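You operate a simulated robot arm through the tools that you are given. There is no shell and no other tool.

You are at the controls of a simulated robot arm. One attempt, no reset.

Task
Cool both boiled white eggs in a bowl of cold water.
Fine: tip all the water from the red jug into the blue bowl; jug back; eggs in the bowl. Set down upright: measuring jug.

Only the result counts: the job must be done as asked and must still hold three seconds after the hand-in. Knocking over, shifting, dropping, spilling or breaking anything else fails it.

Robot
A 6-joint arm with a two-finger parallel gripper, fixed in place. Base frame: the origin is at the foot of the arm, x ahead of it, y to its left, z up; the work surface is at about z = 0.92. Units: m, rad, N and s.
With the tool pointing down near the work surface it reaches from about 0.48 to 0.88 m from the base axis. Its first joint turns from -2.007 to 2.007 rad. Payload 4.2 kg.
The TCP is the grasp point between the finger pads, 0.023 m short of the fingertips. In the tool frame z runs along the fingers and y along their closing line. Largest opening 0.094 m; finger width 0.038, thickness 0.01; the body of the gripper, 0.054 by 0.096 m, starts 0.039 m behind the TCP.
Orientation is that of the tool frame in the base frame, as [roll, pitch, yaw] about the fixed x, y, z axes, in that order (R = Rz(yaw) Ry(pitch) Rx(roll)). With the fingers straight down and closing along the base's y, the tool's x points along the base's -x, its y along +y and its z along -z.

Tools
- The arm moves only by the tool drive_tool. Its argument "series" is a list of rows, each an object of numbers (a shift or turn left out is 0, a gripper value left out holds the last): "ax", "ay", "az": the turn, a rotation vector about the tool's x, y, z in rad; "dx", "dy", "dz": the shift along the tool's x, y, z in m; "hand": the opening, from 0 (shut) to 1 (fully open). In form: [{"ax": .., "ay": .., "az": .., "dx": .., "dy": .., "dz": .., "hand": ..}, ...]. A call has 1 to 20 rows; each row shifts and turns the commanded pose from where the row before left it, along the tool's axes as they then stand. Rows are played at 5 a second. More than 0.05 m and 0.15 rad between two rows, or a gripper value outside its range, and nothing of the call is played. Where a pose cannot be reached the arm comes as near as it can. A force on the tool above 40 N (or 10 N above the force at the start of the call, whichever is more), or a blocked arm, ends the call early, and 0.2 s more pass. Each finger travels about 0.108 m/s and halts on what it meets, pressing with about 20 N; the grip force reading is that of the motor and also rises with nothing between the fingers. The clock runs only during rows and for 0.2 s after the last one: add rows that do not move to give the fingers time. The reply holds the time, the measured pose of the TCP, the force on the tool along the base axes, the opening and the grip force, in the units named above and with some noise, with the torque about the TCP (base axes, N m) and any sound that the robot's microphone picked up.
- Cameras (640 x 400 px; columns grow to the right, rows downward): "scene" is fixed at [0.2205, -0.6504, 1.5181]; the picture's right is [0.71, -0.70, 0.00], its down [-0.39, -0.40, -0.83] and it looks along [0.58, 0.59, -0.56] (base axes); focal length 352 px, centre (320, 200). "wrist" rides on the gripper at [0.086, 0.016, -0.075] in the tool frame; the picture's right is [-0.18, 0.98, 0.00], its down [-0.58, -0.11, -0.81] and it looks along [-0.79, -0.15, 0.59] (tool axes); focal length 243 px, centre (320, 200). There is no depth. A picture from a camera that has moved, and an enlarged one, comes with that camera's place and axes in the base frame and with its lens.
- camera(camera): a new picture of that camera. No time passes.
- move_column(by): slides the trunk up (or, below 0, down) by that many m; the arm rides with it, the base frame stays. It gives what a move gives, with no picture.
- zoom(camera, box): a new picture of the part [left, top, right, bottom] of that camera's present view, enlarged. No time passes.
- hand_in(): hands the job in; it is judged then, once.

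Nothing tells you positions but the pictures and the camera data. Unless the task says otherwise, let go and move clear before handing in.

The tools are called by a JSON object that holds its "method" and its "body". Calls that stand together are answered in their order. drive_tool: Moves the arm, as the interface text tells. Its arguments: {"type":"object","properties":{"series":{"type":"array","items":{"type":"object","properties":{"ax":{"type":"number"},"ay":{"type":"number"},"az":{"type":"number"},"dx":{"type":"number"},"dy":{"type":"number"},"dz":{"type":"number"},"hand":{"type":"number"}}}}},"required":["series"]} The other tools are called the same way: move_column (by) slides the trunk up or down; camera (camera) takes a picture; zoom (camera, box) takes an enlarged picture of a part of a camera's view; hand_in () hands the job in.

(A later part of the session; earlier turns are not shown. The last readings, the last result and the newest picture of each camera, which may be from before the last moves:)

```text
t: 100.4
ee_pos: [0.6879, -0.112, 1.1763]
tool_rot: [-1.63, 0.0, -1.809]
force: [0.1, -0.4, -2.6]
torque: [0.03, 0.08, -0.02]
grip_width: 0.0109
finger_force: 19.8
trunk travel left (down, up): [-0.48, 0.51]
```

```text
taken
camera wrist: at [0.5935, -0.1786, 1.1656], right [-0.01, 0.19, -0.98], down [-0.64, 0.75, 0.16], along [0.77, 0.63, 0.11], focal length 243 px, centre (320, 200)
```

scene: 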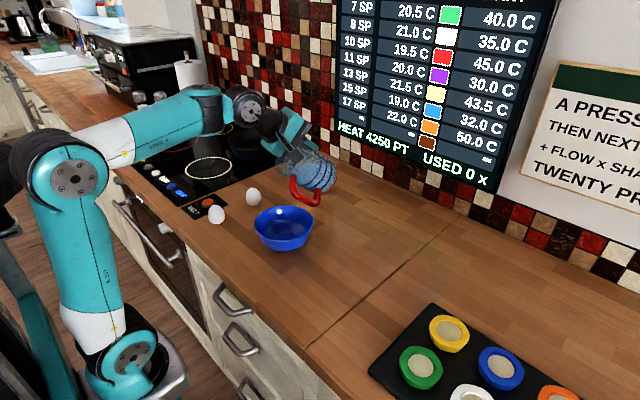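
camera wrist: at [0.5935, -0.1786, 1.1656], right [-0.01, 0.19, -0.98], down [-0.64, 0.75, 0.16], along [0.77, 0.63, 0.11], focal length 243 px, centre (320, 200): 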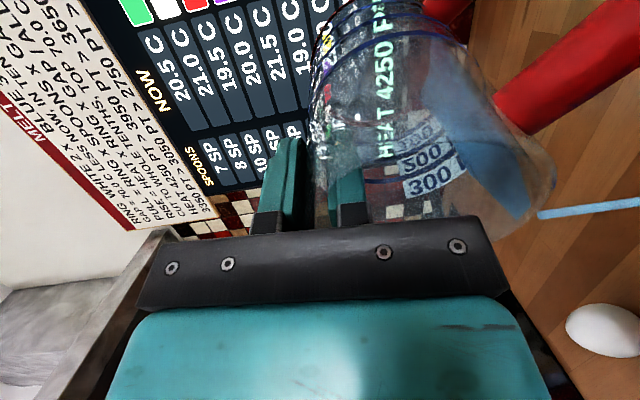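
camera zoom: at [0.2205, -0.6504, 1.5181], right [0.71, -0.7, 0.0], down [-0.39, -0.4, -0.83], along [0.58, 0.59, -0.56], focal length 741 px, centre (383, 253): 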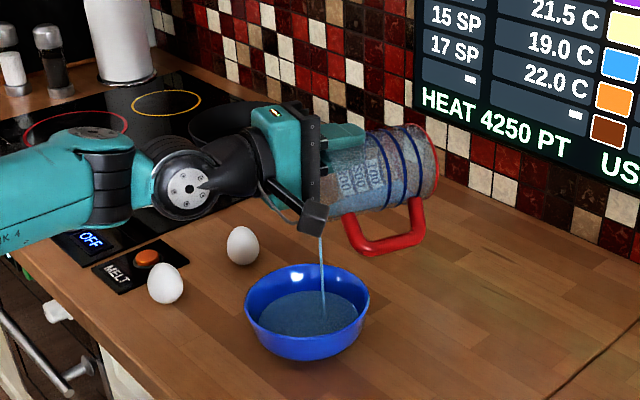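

{"method": "drive_tool", "body": {"series": [{"ax": 0.03, "dz": -0.0033}, {}, {"ax": 0.03, "dz": -0.0033}, {}, {"ax": 0.03, "dy": -0.0001, "dz": -0.0033}, {}, {"ax": 0.03, "dy": -0.0002, "dz": -0.0033}, {}, {"ax": 0.03, "dy": -0.0003, "dz": -0.0033}, {}, {"ax": 0.03, "dy": -0.0004, "dz": -0.0033}, {}, {"ax": 0.03, "dy": -0.0005, "dz": -0.0033}, {}, {"ax": 0.03, "dy": -0.0006, "dz": -0.0032}, {}]}}

{"method": "zoom", "body": {"camera": "scene", "box": [190, 80, 390, 270]}}

{"method": "camera", "body": {"camera": "wrist"}}

```text
t: 103.8
ee_pos: [0.6612, -0.1051, 1.1801]
tool_rot: [-1.39, -0.001, -1.808]
force: [-0.1, -1.2, -1.4]
torque: [0.04, 0.08, 0.02]
grip_width: 0.0111
finger_force: 20.4
trunk travel left (down, up): [-0.48, 0.51]
```

```text
2.11 times, centred on (290, 175) of scene
camera zoom: at [0.2205, -0.6504, 1.5181], right [0.71, -0.7, 0.0], down [-0.39, -0.4, -0.83], along [0.58, 0.59, -0.56], focal length 741 px, centre (383, 253)
```

zoom: 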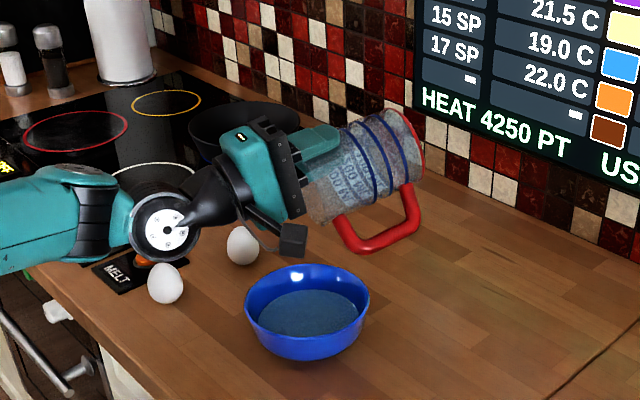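

```text
taken
camera wrist: at [0.5725, -0.1731, 1.1497], right [0.22, 0.14, -0.97], down [-0.65, 0.76, -0.04], along [0.73, 0.64, 0.25], focal length 243 px, centre (320, 200)
```

wrist: 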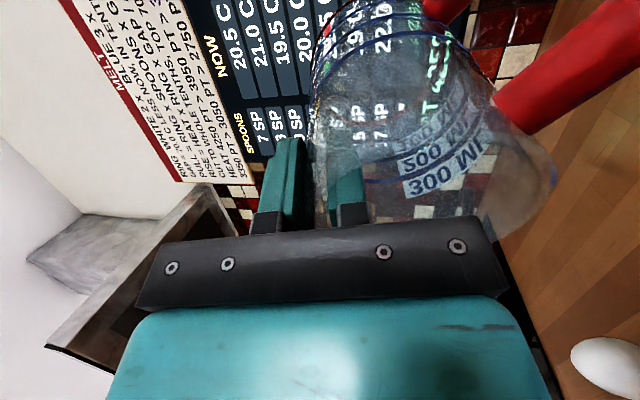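

The jug looks empty at 100°. I'll tilt a bit further and hold so the last drops drain.

{"method": "drive_tool", "body": {"series": [{"ax": 0.03, "dy": -0.0007, "dz": -0.003}, {"ax": 0.03, "dy": -0.0008, "dz": -0.003}, {"ax": 0.03, "dy": -0.0009, "dz": -0.003}, {"ax": 0.03, "dy": -0.001, "dz": -0.003}, {"ax": 0.03, "dy": -0.001, "dz": -0.003}, {"ax": 0.03, "dy": -0.0011, "dz": -0.003}, {}, {}, {}, {}, {}, {}]}}

{"method": "zoom", "body": {"camera": "scene", "box": [190, 80, 390, 270]}}

{"method": "zoom", "body": {"camera": "wrist", "box": [280, 0, 600, 260]}}

```text
t: 106.4
ee_pos: [0.6443, -0.102, 1.1805]
tool_rot: [-1.21, 0.001, -1.808]
force: [0.2, 0.6, -1.8]
torque: [0.04, 0.07, 0.02]
grip_width: 0.0114
finger_force: 20.3
trunk travel left (down, up): [-0.48, 0.51]
```

```text
2.11 times, centred on (290, 175) of scene
camera zoom: at [0.2205, -0.6504, 1.5181], right [0.71, -0.7, 0.0], down [-0.39, -0.4, -0.83], along [0.58, 0.59, -0.56], focal length 741 px, centre (383, 253)
```

zoom: 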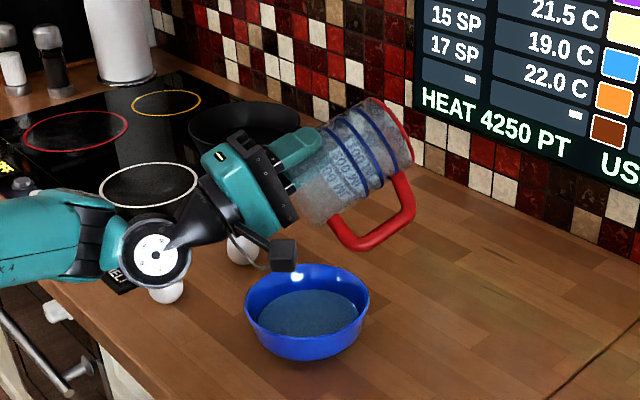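

```text
1.54 times, centred on (440, 130) of wrist
camera zoom: at [0.5604, -0.1706, 1.1383], right [0.38, 0.1, -0.92], down [-0.63, 0.75, -0.18], along [0.67, 0.65, 0.35], focal length 373 px, centre (135, 308)
```

zoom: 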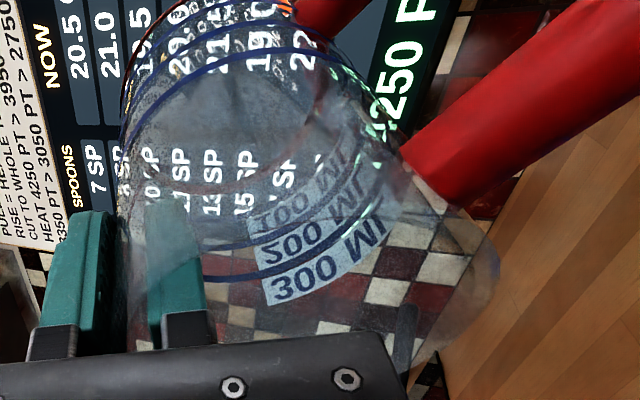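

The jug is empty, the water is in the bowl and the counter looks dry. I'll rotate back, bring the trunk back up while lowering the arm, then stand the jug upright in my grip.

{"method": "drive_tool", "body": {"series": [{"ax": -0.1}, {"ax": -0.11}, {"ax": -0.11}, {"ax": -0.11}, {"ax": -0.11}, {"ax": -0.11}, {"ax": -0.11}, {"ax": -0.11}, {"ax": -0.11}, {"ax": -0.1}, {}]}}

{"method": "move_column", "body": {"by": 0.13}}

{"method": "drive_tool", "body": {"series": [{"dy": 0.0223, "dz": 0.02}, {"dy": 0.0223, "dz": 0.02}, {"dy": 0.0223, "dz": 0.02}, {"dy": 0.0223, "dz": 0.02}, {}]}}

{"method": "move_column", "body": {"by": 0.14}}

{"method": "camera", "body": {"camera": "scene"}}

```text
t: 108.8
ee_pos: [0.6435, -0.1011, 1.1794]
tool_rot: [-2.292, -0.001, -1.808]
force: [1.1, 0.1, -1.3]
torque: [0.02, 0.02, -0.01]
grip_width: 0.0111
finger_force: 20.0
trunk travel left (down, up): [-0.48, 0.51]
```

```text
t: 110.4
ee_pos: [0.6427, -0.1022, 1.3096]
tool_rot: [-2.291, 0.002, -1.808]
force: [0.5, -0.3, -1.3]
torque: [0.01, -0.03, 0.02]
grip_width: 0.0114
finger_force: 20.2
trunk travel left (down, up): [-0.61, 0.38]
```

```text
t: 111.6
ee_pos: [0.6435, -0.1007, 1.1884]
tool_rot: [-2.289, -0.001, -1.808]
force: [0.4, 0.3, -1.3]
torque: [0.02, 0.0, 0.01]
grip_width: 0.0111
finger_force: 19.7
trunk travel left (down, up): [-0.61, 0.38]
```

```text
t: 113.3
ee_pos: [0.6433, -0.1007, 1.3294]
tool_rot: [-2.291, 0.0, -1.809]
force: [1.0, -0.1, -1.4]
torque: [0.03, 0.03, -0.03]
grip_width: 0.0111
finger_force: 19.7
trunk travel left (down, up): [-0.75, 0.24]
```

```text
taken
```

scene: 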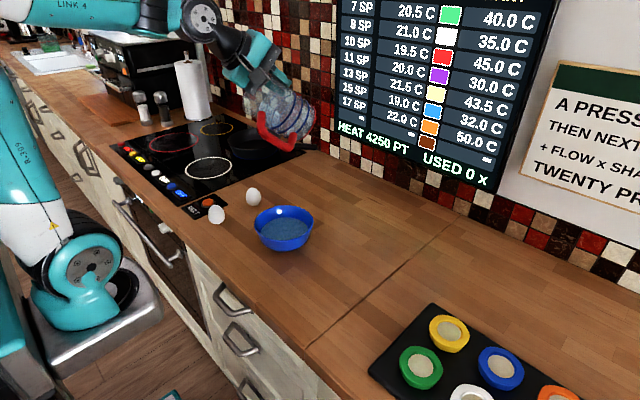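

{"method": "drive_tool", "body": {"series": [{"dy": 0.0225, "dz": 0.0198}, {"dy": 0.0225, "dz": 0.0198}, {"dy": 0.0225, "dz": 0.0198}, {"dy": 0.0225, "dz": 0.0198}, {}]}}

{"method": "drive_tool", "body": {"series": [{"ax": -0.1}, {"ax": -0.11}, {"ax": -0.11}, {"ax": -0.11}, {"ax": -0.11}, {"ax": -0.11}, {"ax": -0.1}, {"ax": -0.1}, {}]}}

{"method": "camera", "body": {"camera": "scene"}}

```text
t: 114.5
ee_pos: [0.6432, -0.1031, 1.2089]
tool_rot: [-2.29, 0.001, -1.808]
force: [0.3, 0.5, -0.6]
torque: [0.0, 0.01, 0.02]
grip_width: 0.0111
finger_force: 20.1
trunk travel left (down, up): [-0.75, 0.24]
```

```text
t: 116.5
ee_pos: [0.6435, -0.1005, 1.2098]
tool_rot: [-3.141, 0.001, -1.81]
force: [0.3, 0.4, -0.6]
torque: [-0.01, -0.13, -0.02]
grip_width: 0.0111
finger_force: 20.2
trunk travel left (down, up): [-0.75, 0.24]
```

```text
taken
```

scene: 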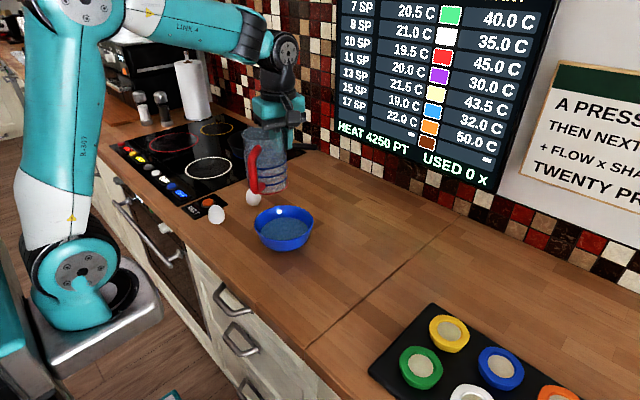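

The jug is upright again and light. I'll carry it back to its original spot, turning it slightly so the handle points the way it did at the start.

{"method": "drive_tool", "body": {"series": [{"az": 0.08}, {"az": 0.079}, {"dx": 0.02745, "dy": -0.0098}, {"dx": 0.02745, "dy": -0.0098}, {"dx": 0.02745, "dy": -0.0098}, {"dx": 0.02745, "dy": -0.0098}, {"dx": 0.02745, "dy": -0.0098}, {"dx": 0.02745, "dy": -0.0099}, {}, {}]}}

{"method": "drive_tool", "body": {"series": [{"dz": 0.03}, {"dz": 0.03}, {"dz": 0.03}, {"dz": 0.03}, {"dz": 0.03}, {"dz": 0.02}, {}]}}

{"method": "zoom", "body": {"camera": "scene", "box": [280, 190, 380, 310]}}

```text
t: 118.7
ee_pos: [0.6343, -0.2768, 1.2096]
tool_rot: [-3.14, -0.001, -1.967]
force: [1.1, 0.4, -1.8]
torque: [0.04, -0.1, 0.0]
grip_width: 0.0111
finger_force: 20.0
trunk travel left (down, up): [-0.75, 0.24]
```

```text
t: 120.3
ee_pos: [0.6337, -0.2739, 1.0407]
tool_rot: [-3.14, 0.001, -1.969]
force: [-0.7, 0.3, -1.9]
torque: [-0.03, -0.08, -0.01]
grip_width: 0.0113
finger_force: 19.8
trunk travel left (down, up): [-0.75, 0.24]
```

```text
3.33 times, centred on (330, 250) of scene
camera zoom: at [0.2205, -0.6504, 1.5181], right [0.71, -0.7, 0.0], down [-0.39, -0.4, -0.83], along [0.58, 0.59, -0.56], focal length 1172 px, centre (287, 33)
```

zoom: 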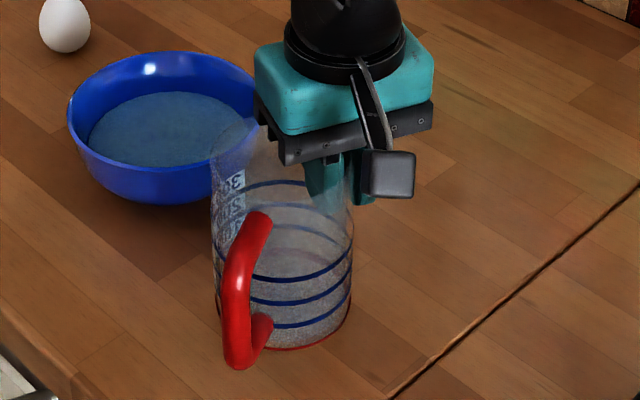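

{"method": "drive_tool", "body": {"series": [{"dz": 0.008}, {"dz": 0.006}, {"dz": 0.003}, {}, {}]}}

{"method": "zoom", "body": {"camera": "scene", "box": [280, 190, 380, 310]}}

```text
t: 121.5
ee_pos: [0.6352, -0.2752, 1.0231]
tool_rot: [-3.141, -0.001, -1.968]
force: [0.6, 0.2, -0.1]
torque: [0.01, -0.08, 0.0]
grip_width: 0.0111
finger_force: 20.3
trunk travel left (down, up): [-0.75, 0.24]
```

```text
3.33 times, centred on (330, 250) of scene
camera zoom: at [0.2205, -0.6504, 1.5181], right [0.71, -0.7, 0.0], down [-0.39, -0.4, -0.83], along [0.58, 0.59, -0.56], focal length 1172 px, centre (287, 33)
```

zoom: 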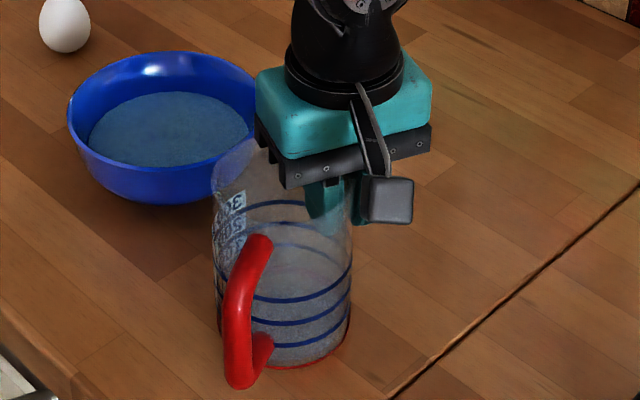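

The downward pull has vanished, so the jug has touched down. I'll compare its place with the starting picture.

{"method": "zoom", "body": {"camera": "scene", "box": [290, 225, 350, 315]}}

```text
4.44 times, centred on (320, 270) of scene
camera zoom: at [0.2205, -0.6504, 1.5181], right [0.71, -0.7, 0.0], down [-0.39, -0.4, -0.83], along [0.58, 0.59, -0.56], focal length 1563 px, centre (320, -111)
```

zoom: 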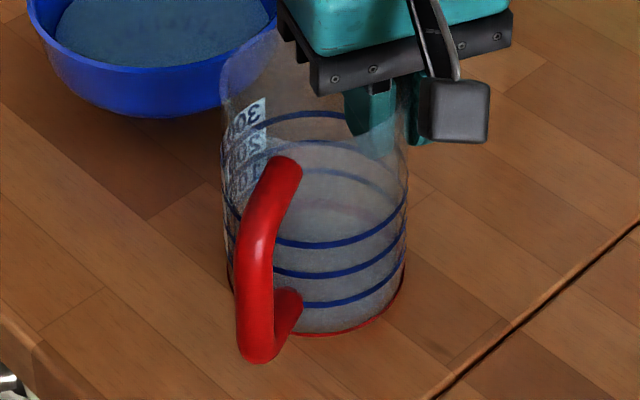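

{"method": "drive_tool", "body": {"series": [{"dz": -0.005}, {"dx": 0.0033, "dy": 0.0024}, {"dx": 0.0033, "dy": 0.0024}, {}, {"dz": 0.004}, {"dz": 0.002}, {}, {}]}}

{"method": "drive_tool", "body": {"series": [{"dz": 0.0015}, {}, {}]}}

{"method": "zoom", "body": {"camera": "scene", "box": [290, 225, 350, 315]}}

```text
t: 123.3
ee_pos: [0.6279, -0.2801, 1.0207]
tool_rot: [-3.139, 0.001, -1.97]
force: [0.1, 0.0, -2.3]
torque: [0.01, -0.06, 0.0]
grip_width: 0.011
finger_force: 19.8
trunk travel left (down, up): [-0.75, 0.24]
```

```text
t: 124.1
ee_pos: [0.6276, -0.2791, 1.021]
tool_rot: [-3.137, 0.001, -1.971]
force: [1.3, -1.1, 18.3]
torque: [0.29, 0.41, -0.07]
grip_width: 0.0112
finger_force: 20.0
trunk travel left (down, up): [-0.75, 0.24]
```

```text
4.44 times, centred on (320, 270) of scene
camera zoom: at [0.2205, -0.6504, 1.5181], right [0.71, -0.7, 0.0], down [-0.39, -0.4, -0.83], along [0.58, 0.59, -0.56], focal length 1563 px, centre (320, -111)
```

zoom: 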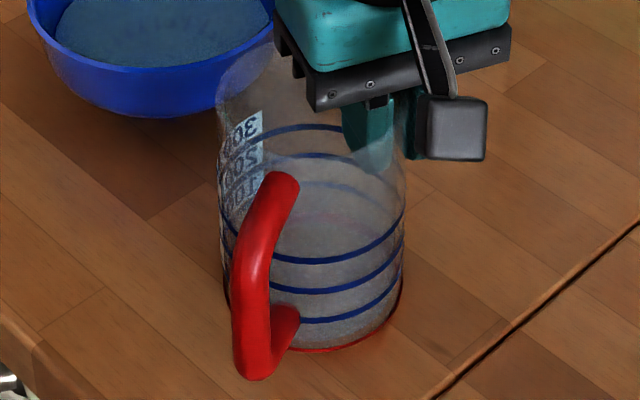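

The jug is back where it started, within a couple of millimetres, and resting on the counter. I'll ease the pressure, open the fingers and rise straight up.

{"method": "drive_tool", "body": {"series": [{"dz": -0.001}, {}, {"hand": 0.2}, {}, {"hand": 0.45}, {}, {}]}}

{"method": "zoom", "body": {"camera": "scene", "box": [290, 225, 350, 315]}}

{"method": "zoom", "body": {"camera": "wrist", "box": [180, 40, 500, 280]}}

```text
t: 125.7
ee_pos: [0.6275, -0.2798, 1.0211]
tool_rot: [-3.139, 0.001, -1.969]
force: [0.3, -0.9, 0.6]
torque: [0.01, 0.03, 0.0]
grip_width: 0.0422
finger_force: 0.1
trunk travel left (down, up): [-0.75, 0.24]
```

```text
4.44 times, centred on (320, 270) of scene
camera zoom: at [0.2205, -0.6504, 1.5181], right [0.71, -0.7, 0.0], down [-0.39, -0.4, -0.83], along [0.58, 0.59, -0.56], focal length 1563 px, centre (320, -111)
```

zoom: 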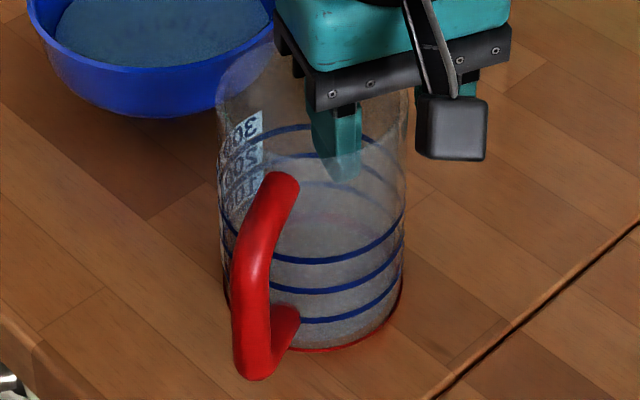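

```text
1.67 times, centred on (340, 160) of wrist
camera zoom: at [0.5797, -0.3528, 1.095], right [-0.84, 0.55, 0.0], down [0.32, 0.49, 0.81], along [0.44, 0.67, -0.59], focal length 404 px, centre (287, 267)
```

zoom: 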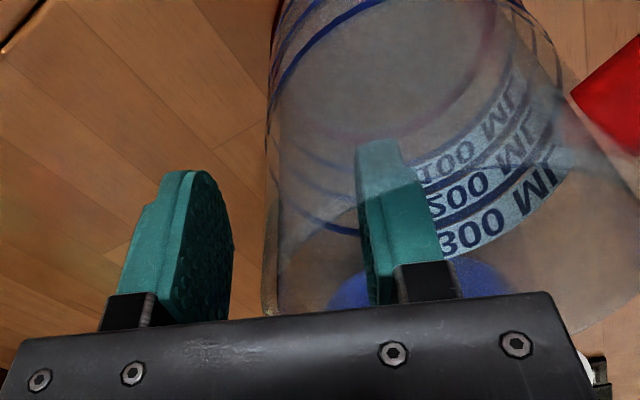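

{"method": "drive_tool", "body": {"series": [{"dz": -0.01}, {"dz": -0.015}, {"dz": -0.02}, {"dz": -0.03}, {"dz": -0.04}, {"dz": -0.04}, {"dz": -0.03}, {}]}}

{"method": "camera", "body": {"camera": "scene"}}

{"method": "zoom", "body": {"camera": "scene", "box": [190, 170, 370, 320]}}

```text
t: 127.5
ee_pos: [0.627, -0.2783, 1.205]
tool_rot: [-3.141, 0.0, -1.97]
force: [0.5, 0.6, 0.4]
torque: [0.04, -0.02, 0.0]
grip_width: 0.0422
finger_force: 0.0
trunk travel left (down, up): [-0.75, 0.24]
```

```text
taken
```

scene: 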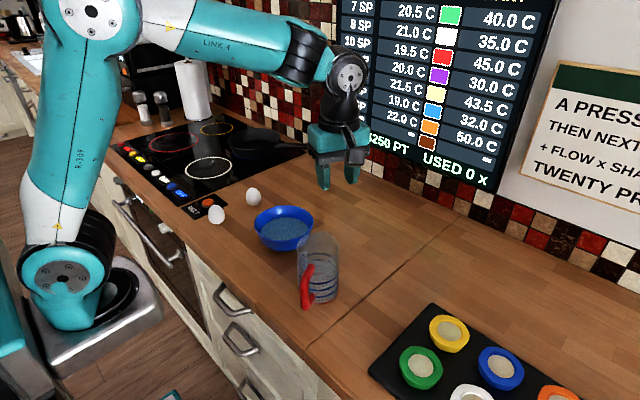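

```text
2.67 times, centred on (280, 245) of scene
camera zoom: at [0.2205, -0.6504, 1.5181], right [0.71, -0.7, 0.0], down [-0.39, -0.4, -0.83], along [0.58, 0.59, -0.56], focal length 938 px, centre (427, 80)
```

zoom: 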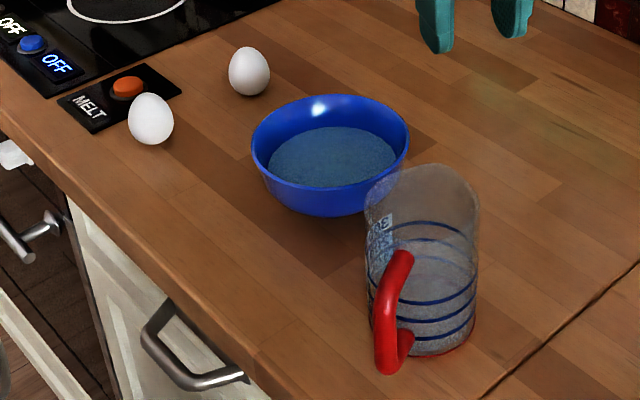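

The jug stands back in place, the bowl holds the water and nothing else has moved. Now for the eggs: I'll turn the wrist back to its starting yaw and move to where its camera can see them.

{"method": "drive_tool", "body": {"series": [{"az": 0.13, "hand": 0.8}, {"az": 0.13}, {"az": 0.13}, {"az": 0.13}, {"az": 0.13}, {"az": 0.13}, {"az": 0.13}, {"az": 0.13}, {"az": 0.1316}, {}]}}

{"method": "drive_tool", "body": {"series": [{"dx": 0.016, "dy": 0.04}, {"dx": 0.016, "dy": 0.04}, {"dx": 0.016, "dy": 0.04}, {"dx": 0.016, "dy": 0.04}, {"dx": 0.016, "dy": 0.04}, {"dx": 0.016, "dy": 0.04}, {"dx": 0.016, "dy": 0.04}, {"dx": 0.016, "dy": 0.04}, {"dx": 0.016, "dy": 0.038}, {}]}}

{"method": "camera", "body": {"camera": "wrist"}}

{"method": "camera", "body": {"camera": "scene"}}

```text
t: 129.7
ee_pos: [0.6273, -0.2802, 1.2055]
tool_rot: [3.141, 0.001, 3.14]
force: [-0.1, -0.8, -0.4]
torque: [0.02, -0.05, -0.04]
grip_width: 0.0751
finger_force: 0.2
trunk travel left (down, up): [-0.75, 0.24]
```

```text
t: 131.9
ee_pos: [0.4838, 0.0787, 1.2054]
tool_rot: [-3.142, 0.0, -3.141]
force: [0.4, 0.9, 0.2]
torque: [0.03, 0.0, -0.04]
grip_width: 0.0751
finger_force: 0.1
trunk travel left (down, up): [-0.75, 0.24]
```

```text
taken
camera wrist: at [0.3974, 0.0952, 1.2803], right [0.18, 0.98, 0.0], down [0.58, -0.11, 0.81], along [0.79, -0.15, -0.59], focal length 243 px, centre (320, 200)
```

wrist: 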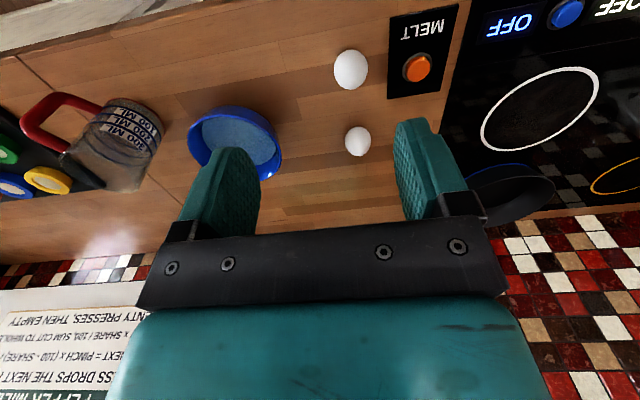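

```text
taken
```

scene: 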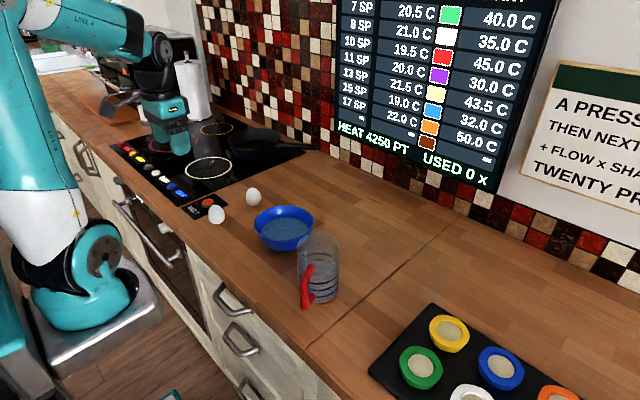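

{"method": "zoom", "body": {"camera": "wrist", "box": [310, 30, 410, 180]}}

{"method": "zoom", "body": {"camera": "scene", "box": [195, 175, 275, 235]}}

{"method": "zoom", "body": {"camera": "wrist", "box": [170, 90, 310, 200]}}

```text
2.67 times, centred on (360, 105) of wrist
camera zoom: at [0.3974, 0.0952, 1.2803], right [0.18, 0.98, 0.0], down [0.58, -0.11, 0.81], along [0.79, -0.15, -0.59], focal length 647 px, centre (213, 453)
```

zoom: 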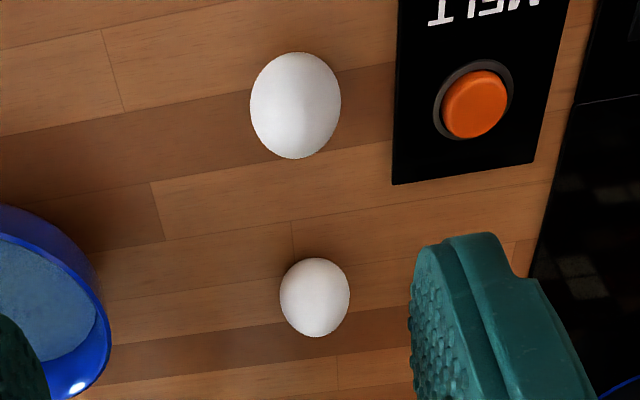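

```text
6.67 times, centred on (235, 205) of scene
camera zoom: at [0.2205, -0.6504, 1.5181], right [0.71, -0.7, 0.0], down [-0.39, -0.4, -0.83], along [0.58, 0.59, -0.56], focal length 2345 px, centre (887, 167)
```

zoom: 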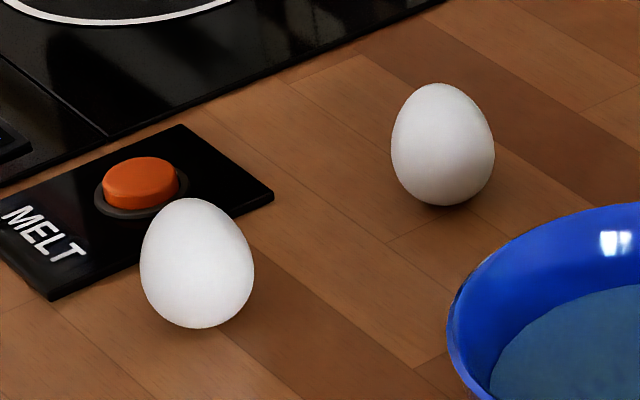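

```text
3.64 times, centred on (240, 145) of wrist
camera zoom: at [0.3974, 0.0952, 1.2803], right [0.18, 0.98, 0.0], down [0.58, -0.11, 0.81], along [0.79, -0.15, -0.59], focal length 882 px, centre (611, 400)
```

zoom: 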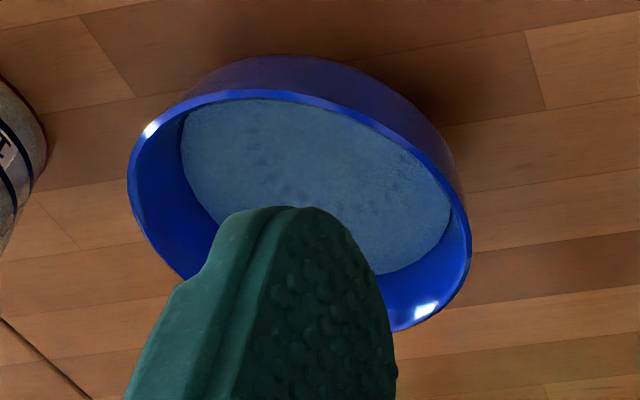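

Both eggs stand upright, about 0.046 wide, near (0.562, 0.106) and (0.687, 0.109). I'll grip them with the fingers closing along x, to stay clear of the MELT button, starting with the nearer egg.

{"method": "drive_tool", "body": {"series": [{"az": -0.131}, {"az": -0.131}, {"az": -0.131}, {"az": -0.131}, {"az": -0.131}, {"az": -0.131}, {"az": -0.131}, {"az": -0.131}, {"az": -0.131}, {"az": -0.131}, {"az": -0.131}, {"az": -0.1298}, {}]}}

{"method": "drive_tool", "body": {"series": [{"dx": -0.0093, "dy": -0.0259}, {"dx": -0.0093, "dy": -0.0259}, {"dx": -0.0092, "dy": -0.0259}, {"dz": 0.03}, {"dz": 0.03}, {"dz": 0.03}, {"dz": 0.02}, {}]}}

{"method": "camera", "body": {"camera": "wrist"}}

{"method": "zoom", "body": {"camera": "scene", "box": [160, 130, 300, 250]}}

```text
t: 134.7
ee_pos: [0.4826, 0.0782, 1.206]
tool_rot: [-3.139, 0.0, -1.565]
force: [0.1, 0.5, 0.1]
torque: [-0.02, -0.01, -0.01]
grip_width: 0.075
finger_force: 0.1
trunk travel left (down, up): [-0.75, 0.24]
```

```text
t: 136.5
ee_pos: [0.5598, 0.1053, 1.095]
tool_rot: [-3.14, 0.0, -1.569]
force: [-0.3, 1.0, 0.3]
torque: [-0.01, -0.01, 0.0]
grip_width: 0.0752
finger_force: 0.1
trunk travel left (down, up): [-0.75, 0.24]
```

```text
taken
camera wrist: at [0.5436, 0.019, 1.169], right [-0.98, 0.18, 0.0], down [0.11, 0.58, 0.81], along [0.15, 0.79, -0.59], focal length 243 px, centre (320, 200)
```

wrist: 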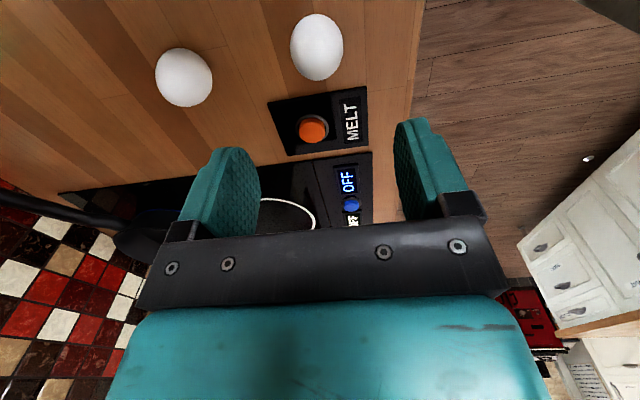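

```text
3.33 times, centred on (230, 190) of scene
camera zoom: at [0.2205, -0.6504, 1.5181], right [0.71, -0.7, 0.0], down [-0.39, -0.4, -0.83], along [0.58, 0.59, -0.56], focal length 1172 px, centre (620, 233)
```

zoom: 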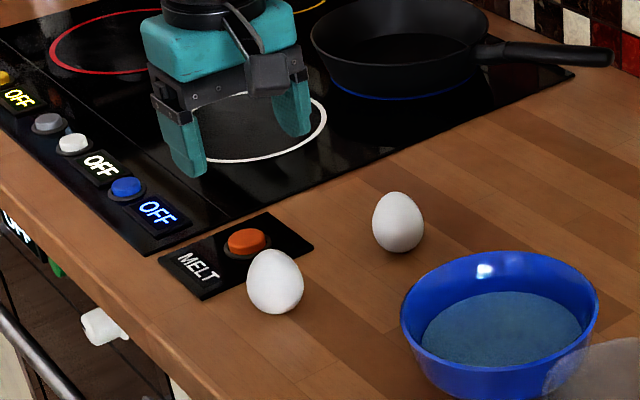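

{"method": "drive_tool", "body": {"series": [{"dy": -0.002, "dz": 0.03}, {"dz": 0.03}, {"dz": 0.025}, {}]}}

{"method": "camera", "body": {"camera": "wrist"}}

{"method": "zoom", "body": {"camera": "scene", "box": [160, 150, 280, 250]}}

```text
t: 137.5
ee_pos: [0.5633, 0.1047, 1.0112]
tool_rot: [-3.14, 0.001, -1.569]
force: [-0.4, -0.9, 0.1]
torque: [-0.02, 0.0, -0.05]
grip_width: 0.0751
finger_force: 0.0
trunk travel left (down, up): [-0.75, 0.24]
```

```text
taken
camera wrist: at [0.5462, 0.0187, 1.0846], right [-0.98, 0.18, 0.0], down [0.11, 0.58, 0.81], along [0.15, 0.79, -0.59], focal length 243 px, centre (320, 200)
```

wrist: 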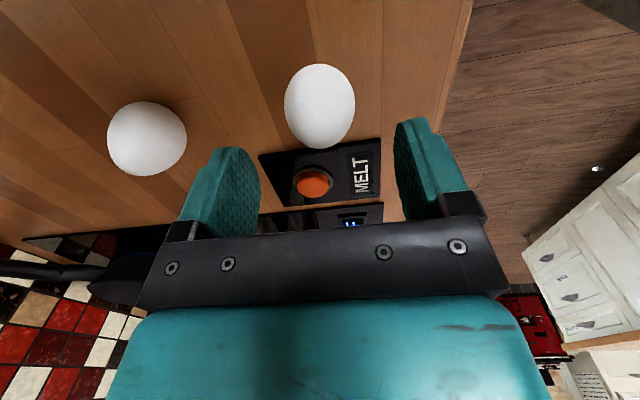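

```text
4.00 times, centred on (220, 200) of scene
camera zoom: at [0.2205, -0.6504, 1.5181], right [0.71, -0.7, 0.0], down [-0.39, -0.4, -0.83], along [0.58, 0.59, -0.56], focal length 1407 px, centre (720, 200)
```

zoom: 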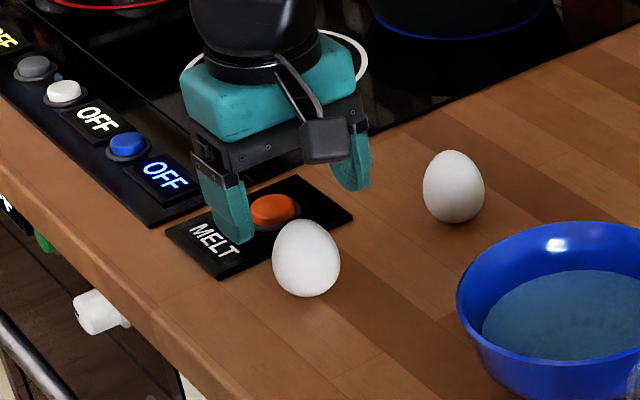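

{"method": "drive_tool", "body": {"series": [{"dz": 0.02}, {"dz": 0.02}, {"dz": 0.015}, {"dz": 0.006}, {}]}}

{"method": "camera", "body": {"camera": "wrist"}}

{"method": "zoom", "body": {"camera": "scene", "box": [160, 150, 280, 250]}}

```text
t: 138.7
ee_pos: [0.5628, 0.1061, 0.9487]
tool_rot: [-3.14, 0.002, -1.566]
force: [1.2, -0.2, 0.4]
torque: [-0.02, 0.01, 0.01]
grip_width: 0.075
finger_force: 0.1
trunk travel left (down, up): [-0.75, 0.24]
```

```text
taken
camera wrist: at [0.547, 0.0199, 1.0232], right [-0.98, 0.18, 0.0], down [0.11, 0.58, 0.81], along [0.15, 0.79, -0.59], focal length 243 px, centre (320, 200)
```

wrist: 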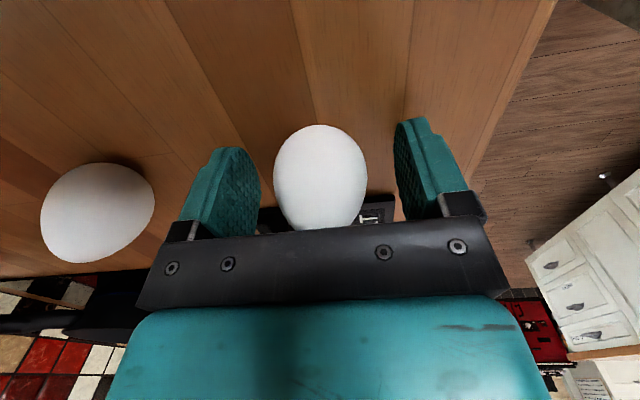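

```text
4.00 times, centred on (220, 200) of scene
camera zoom: at [0.2205, -0.6504, 1.5181], right [0.71, -0.7, 0.0], down [-0.39, -0.4, -0.83], along [0.58, 0.59, -0.56], focal length 1407 px, centre (720, 200)
```

zoom: 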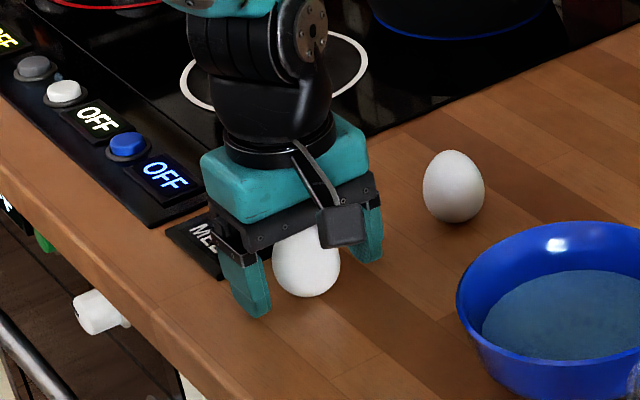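

The egg is centred between the fingers. I'll close in small steps to just under its width, so the squeeze stays gentle.

{"method": "drive_tool", "body": {"series": [{"hand": 0.55}, {}, {"hand": 0.48}, {}, {}]}}

{"method": "drive_tool", "body": {"series": [{"hand": 0.46}, {}, {}]}}

```text
t: 139.9
ee_pos: [0.5637, 0.1061, 0.948]
tool_rot: [-3.139, -0.001, -1.568]
force: [-0.1, -0.6, 0.6]
torque: [-0.03, -0.02, 0.03]
grip_width: 0.0452
finger_force: 0.0
trunk travel left (down, up): [-0.75, 0.24]
```

```text
t: 140.7
ee_pos: [0.5621, 0.1062, 0.9502]
tool_rot: [-3.14, -0.001, -1.568]
force: [0.4, 0.2, 0.4]
torque: [0.01, -0.02, -0.03]
grip_width: 0.0432
finger_force: 0.1
trunk travel left (down, up): [-0.75, 0.24]
```

{"method": "drive_tool", "body": {"series": [{"hand": 0.44}, {}, {}]}}

{"method": "drive_tool", "body": {"series": [{"hand": 0.42}, {}, {}]}}

{"method": "zoom", "body": {"camera": "wrist", "box": [180, 100, 480, 260]}}

```text
t: 141.5
ee_pos: [0.5639, 0.1064, 0.9503]
tool_rot: [-3.14, -0.001, -1.568]
force: [0.5, 0.0, 0.7]
torque: [0.05, 0.0, 0.04]
grip_width: 0.0427
finger_force: 1.1
trunk travel left (down, up): [-0.75, 0.24]
```

```text
t: 142.3
ee_pos: [0.5631, 0.1069, 0.9494]
tool_rot: [-3.14, 0.001, -1.566]
force: [0.4, -0.3, -0.3]
torque: [0.01, 0.01, -0.01]
grip_width: 0.0418
finger_force: 19.5
trunk travel left (down, up): [-0.75, 0.24]
```

```text
2.13 times, centred on (330, 180) of wrist
camera zoom: at [0.547, 0.0199, 1.0234], right [-0.98, 0.18, 0.0], down [0.11, 0.58, 0.81], along [0.15, 0.79, -0.59], focal length 518 px, centre (299, 243)
```

zoom: 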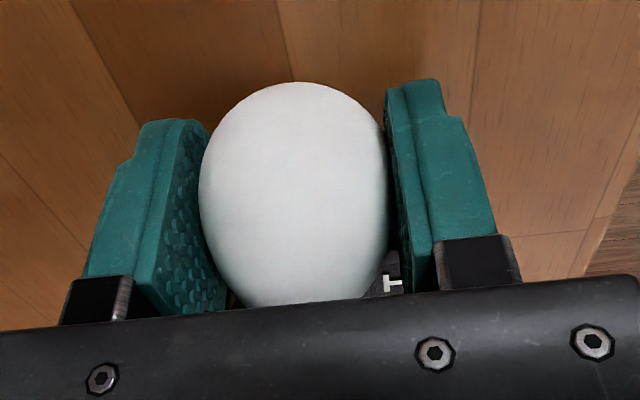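

I have the egg at 0.0418 wide. I'll lift it and carry it over the bowl.

{"method": "drive_tool", "body": {"series": [{"dz": -0.01}, {"dz": -0.02}, {"dz": -0.03}, {"dz": -0.03}, {"dz": -0.03}, {"dz": -0.03}, {}]}}

{"method": "camera", "body": {"camera": "wrist"}}

{"method": "zoom", "body": {"camera": "scene", "box": [160, 110, 320, 250]}}

```text
t: 143.9
ee_pos: [0.5623, 0.1062, 1.0985]
tool_rot: [-3.138, 0.0, -1.569]
force: [0.1, 0.1, -0.2]
torque: [-0.03, 0.0, 0.01]
grip_width: 0.0417
finger_force: 20.2
trunk travel left (down, up): [-0.75, 0.24]
```

```text
taken
camera wrist: at [0.5462, 0.0202, 1.1734], right [-0.98, 0.18, 0.0], down [0.11, 0.58, 0.81], along [0.15, 0.79, -0.59], focal length 243 px, centre (320, 200)
```

wrist: 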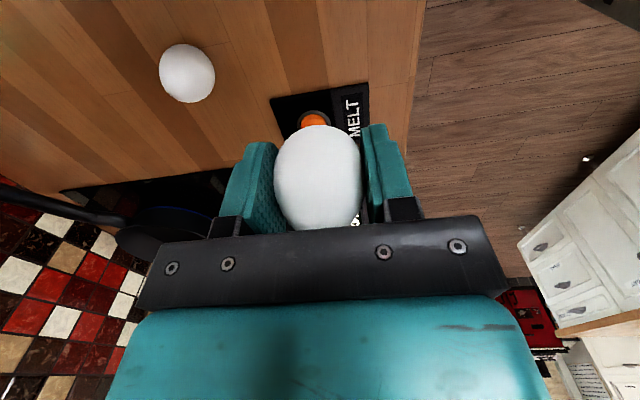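

```text
2.86 times, centred on (240, 180) of scene
camera zoom: at [0.2205, -0.6504, 1.5181], right [0.71, -0.7, 0.0], down [-0.39, -0.4, -0.83], along [0.58, 0.59, -0.56], focal length 1005 px, centre (549, 257)
```

zoom: 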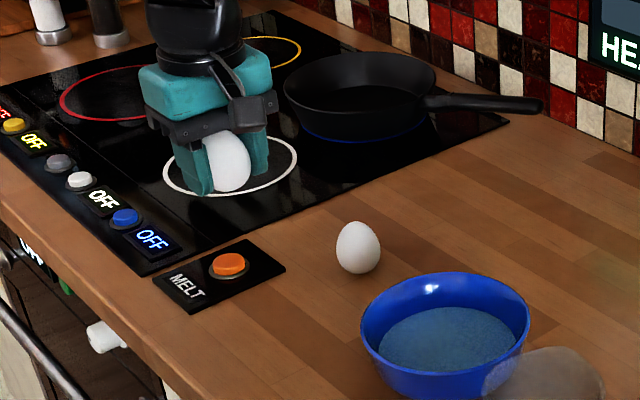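

The egg is secure. The camera bracket would come close to the jug in this orientation, so I'll turn the wrist back to its starting yaw before moving over the bowl.

{"method": "drive_tool", "body": {"series": [{"dz": -0.02}, {"az": 0.131}, {"az": 0.131}, {"az": 0.131}, {"az": 0.131}, {"az": 0.131}, {"az": 0.131}, {"az": 0.131}, {"az": 0.131}, {"az": 0.131}, {"az": 0.131}, {"az": 0.131}, {"az": 0.132}, {}]}}

{"method": "drive_tool", "body": {"series": [{"dx": -0.012, "dy": -0.025}, {"dx": -0.012, "dy": -0.025}, {"dx": -0.012, "dy": -0.025}, {"dx": -0.012, "dy": -0.025}, {"dx": -0.012, "dy": -0.025}, {"dx": -0.012, "dy": -0.025}, {"dx": -0.012, "dy": -0.025}, {"dx": -0.011, "dy": -0.03}, {}]}}

{"method": "camera", "body": {"camera": "wrist"}}

{"method": "zoom", "body": {"camera": "scene", "box": [200, 110, 380, 290]}}

```text
t: 146.9
ee_pos: [0.5619, 0.1064, 1.1197]
tool_rot: [3.141, 0.002, 3.14]
force: [-0.5, 0.8, -0.8]
torque: [0.01, -0.05, 0.0]
grip_width: 0.0416
finger_force: 19.9
trunk travel left (down, up): [-0.75, 0.24]
```

```text
t: 148.9
ee_pos: [0.6579, -0.098, 1.1186]
tool_rot: [-3.141, 0.002, -3.141]
force: [0.1, 0.4, -0.4]
torque: [-0.03, 0.04, 0.01]
grip_width: 0.0415
finger_force: 19.3
trunk travel left (down, up): [-0.75, 0.24]
```

```text
taken
camera wrist: at [0.571, -0.0817, 1.1925], right [0.18, 0.98, 0.0], down [0.58, -0.11, 0.81], along [0.79, -0.15, -0.59], focal length 243 px, centre (320, 200)
```

wrist: 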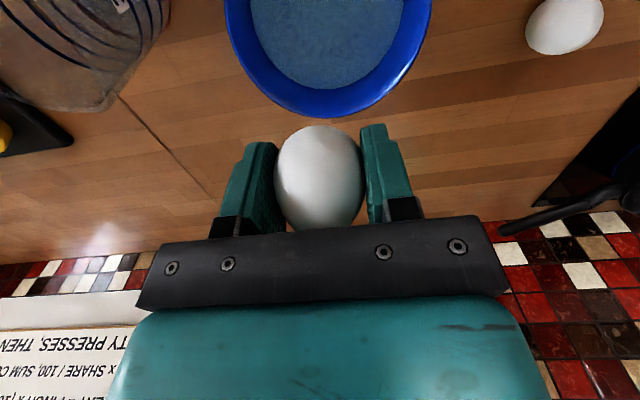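

```text
2.22 times, centred on (290, 200) of scene
camera zoom: at [0.2205, -0.6504, 1.5181], right [0.71, -0.7, 0.0], down [-0.39, -0.4, -0.83], along [0.58, 0.59, -0.56], focal length 782 px, centre (387, 200)
```

zoom: 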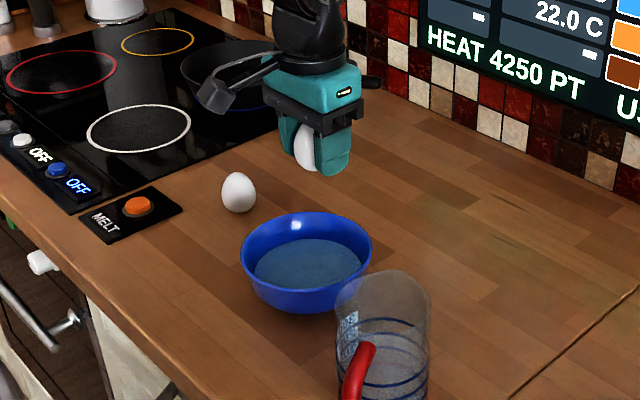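

The bowl's centre from here is about (0.642, -0.096), and the egg is slightly to its far side as intended. I'll lower it gently into the water.

{"method": "drive_tool", "body": {"series": [{"dx": -0.002, "dy": 0.001, "dz": 0.025}, {"dz": 0.025}, {"dz": 0.02}, {"dz": 0.02}, {"dz": 0.015}, {}]}}

{"method": "camera", "body": {"camera": "wrist"}}

{"method": "zoom", "body": {"camera": "scene", "box": [220, 140, 340, 260]}}

```text
t: 150.3
ee_pos: [0.6597, -0.0973, 1.0136]
tool_rot: [3.141, 0.002, -3.142]
force: [1.0, 0.2, 0.0]
torque: [0.01, 0.02, 0.0]
grip_width: 0.0416
finger_force: 19.9
trunk travel left (down, up): [-0.75, 0.24]
```

```text
taken
camera wrist: at [0.5726, -0.0809, 1.0878], right [0.18, 0.98, 0.0], down [0.58, -0.11, 0.81], along [0.79, -0.15, -0.59], focal length 243 px, centre (320, 200)
```

wrist: 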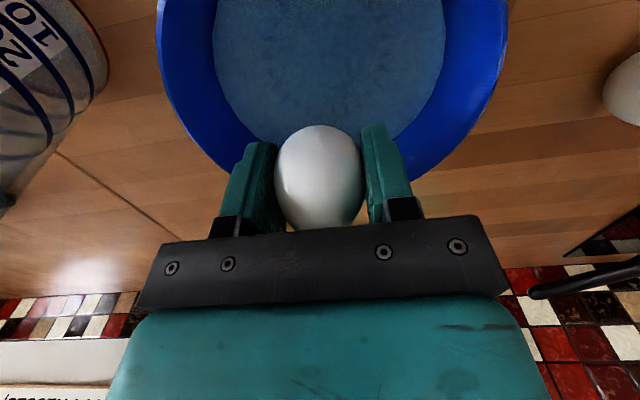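

```text
3.33 times, centred on (280, 200) of scene
camera zoom: at [0.2205, -0.6504, 1.5181], right [0.71, -0.7, 0.0], down [-0.39, -0.4, -0.83], along [0.58, 0.59, -0.56], focal length 1172 px, centre (453, 200)
```

zoom: 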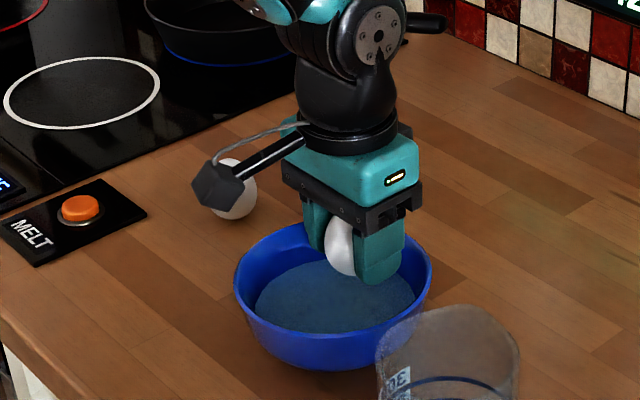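

{"method": "drive_tool", "body": {"series": [{"dx": 0.002, "dy": 0.002, "dz": 0.01}, {"dz": 0.01}, {"dz": 0.01}, {"dz": 0.008}, {}]}}

{"method": "camera", "body": {"camera": "wrist"}}

{"method": "zoom", "body": {"camera": "scene", "box": [220, 140, 340, 260]}}

```text
t: 151.5
ee_pos: [0.6567, -0.0949, 0.9775]
tool_rot: [-3.141, 0.001, -3.142]
force: [0.6, 0.2, -0.2]
torque: [-0.01, 0.0, -0.03]
grip_width: 0.0415
finger_force: 20.1
trunk travel left (down, up): [-0.75, 0.24]
```

```text
taken
camera wrist: at [0.5698, -0.0791, 1.0515], right [0.18, 0.98, 0.0], down [0.58, -0.11, 0.81], along [0.79, -0.15, -0.59], focal length 243 px, centre (320, 200)
```

wrist: 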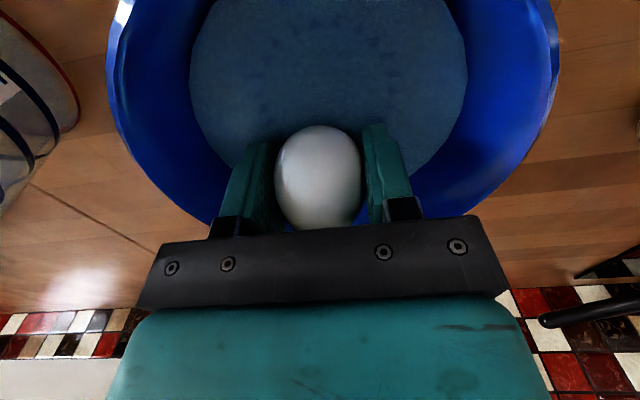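

```text
3.33 times, centred on (280, 200) of scene
camera zoom: at [0.2205, -0.6504, 1.5181], right [0.71, -0.7, 0.0], down [-0.39, -0.4, -0.83], along [0.58, 0.59, -0.56], focal length 1172 px, centre (453, 200)
```

zoom: 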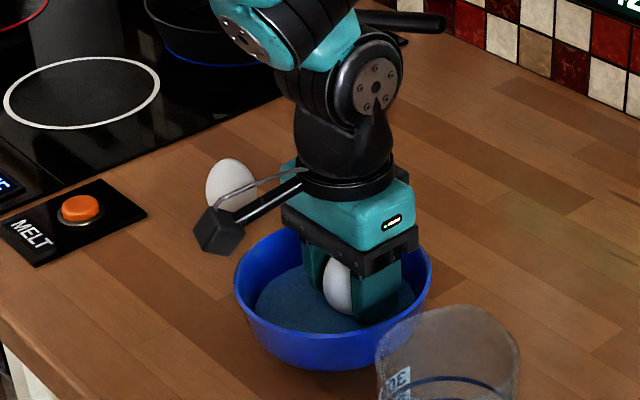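

{"method": "drive_tool", "body": {"series": [{"dz": 0.004}, {"dz": 0.003}, {}, {}]}}

{"method": "zoom", "body": {"camera": "scene", "box": [240, 170, 320, 260]}}

```text
t: 152.5
ee_pos: [0.6572, -0.0948, 0.9704]
tool_rot: [-3.141, 0.002, 3.141]
force: [-2.0, 0.6, 3.5]
torque: [-0.11, -0.06, 0.0]
grip_width: 0.0418
finger_force: 20.6
trunk travel left (down, up): [-0.75, 0.24]
```

```text
4.44 times, centred on (280, 215) of scene
camera zoom: at [0.2205, -0.6504, 1.5181], right [0.71, -0.7, 0.0], down [-0.39, -0.4, -0.83], along [0.58, 0.59, -0.56], focal length 1563 px, centre (498, 133)
```

zoom: 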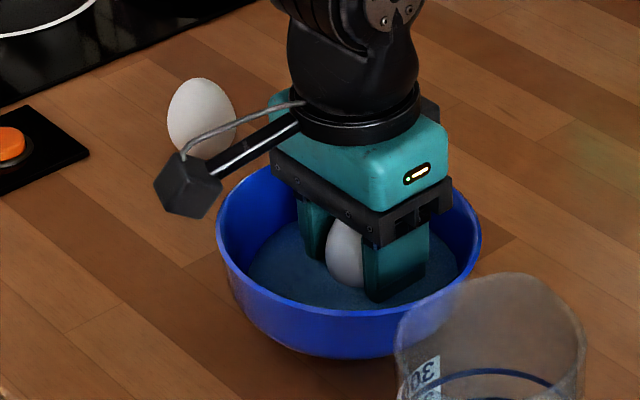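

There's light contact with the bowl's sloping side. I'll back off a few millimetres toward the centre and release the egg gently.

{"method": "drive_tool", "body": {"series": [{"dz": -0.004}, {"dx": 0.004, "dz": -0.001}, {}]}}

{"method": "drive_tool", "body": {"series": [{"hand": 0.46}, {}, {"hand": 0.5}, {}, {"hand": 0.53}, {}, {}]}}

{"method": "zoom", "body": {"camera": "scene", "box": [240, 170, 320, 260]}}

{"method": "camera", "body": {"camera": "wrist"}}

```text
t: 153.3
ee_pos: [0.6532, -0.0952, 0.9757]
tool_rot: [-3.141, 0.002, 3.141]
force: [0.4, -0.1, -1.9]
torque: [-0.02, -0.02, 0.01]
grip_width: 0.0417
finger_force: 19.7
trunk travel left (down, up): [-0.75, 0.24]
```

```text
t: 154.9
ee_pos: [0.6534, -0.0951, 0.9752]
tool_rot: [3.141, 0.001, 3.141]
force: [-0.1, 0.1, -0.1]
torque: [0.04, 0.0, 0.01]
grip_width: 0.05
finger_force: 0.1
trunk travel left (down, up): [-0.75, 0.24]
```

```text
4.44 times, centred on (280, 215) of scene
camera zoom: at [0.2205, -0.6504, 1.5181], right [0.71, -0.7, 0.0], down [-0.39, -0.4, -0.83], along [0.58, 0.59, -0.56], focal length 1563 px, centre (498, 133)
```

zoom: 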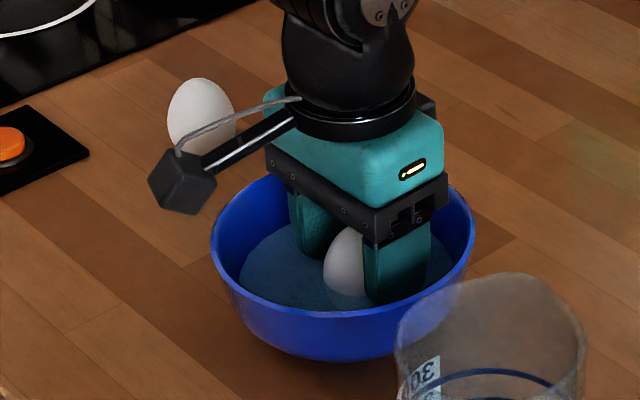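

```text
taken
camera wrist: at [0.5674, -0.0793, 1.0488], right [0.18, 0.98, 0.0], down [0.58, -0.11, 0.81], along [0.79, -0.15, -0.59], focal length 243 px, centre (320, 200)
```

wrist: 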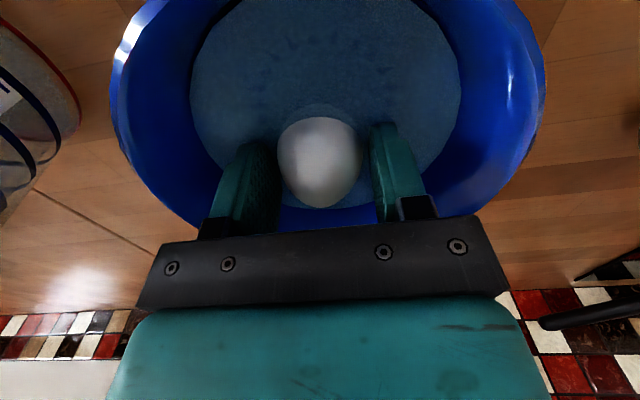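

The egg has been released in the water. I'll rise slowly out of the bowl.

{"method": "drive_tool", "body": {"series": [{"dz": -0.008}, {"dz": -0.012}, {"dz": -0.02}, {"dz": -0.03}, {"dz": -0.03}, {"dz": -0.03}, {}]}}

{"method": "zoom", "body": {"camera": "scene", "box": [220, 170, 340, 260]}}

{"method": "camera", "body": {"camera": "wrist"}}

```text
t: 156.5
ee_pos: [0.6531, -0.0959, 1.1041]
tool_rot: [3.14, 0.003, -3.141]
force: [0.0, 1.1, -0.4]
torque: [0.01, 0.0, 0.01]
grip_width: 0.0499
finger_force: 0.0
trunk travel left (down, up): [-0.75, 0.24]
```

```text
4.44 times, centred on (280, 215) of scene
camera zoom: at [0.2205, -0.6504, 1.5181], right [0.71, -0.7, 0.0], down [-0.39, -0.4, -0.83], along [0.58, 0.59, -0.56], focal length 1563 px, centre (498, 133)
```

zoom: 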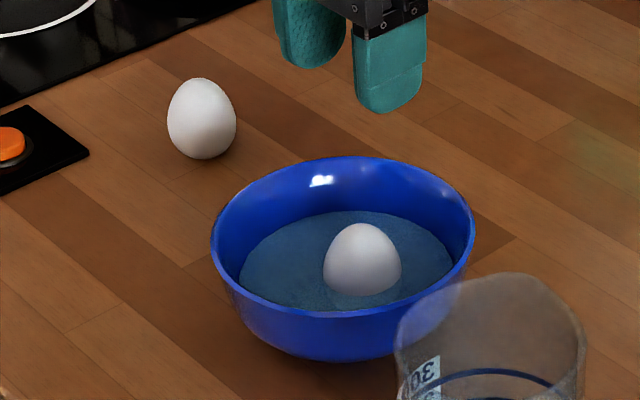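

```text
taken
camera wrist: at [0.5677, -0.0806, 1.1787], right [0.18, 0.98, 0.0], down [0.58, -0.11, 0.81], along [0.79, -0.15, -0.59], focal length 243 px, centre (320, 200)
```

wrist: 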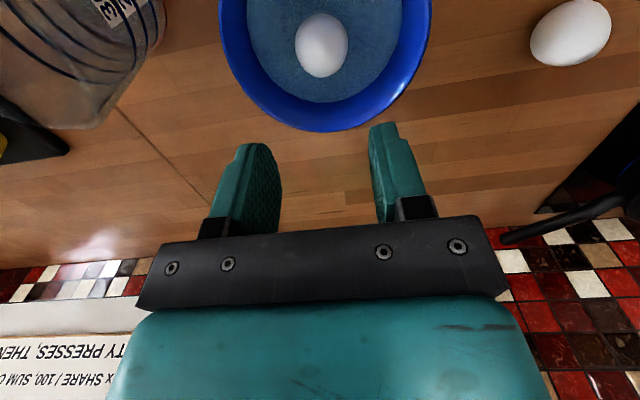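

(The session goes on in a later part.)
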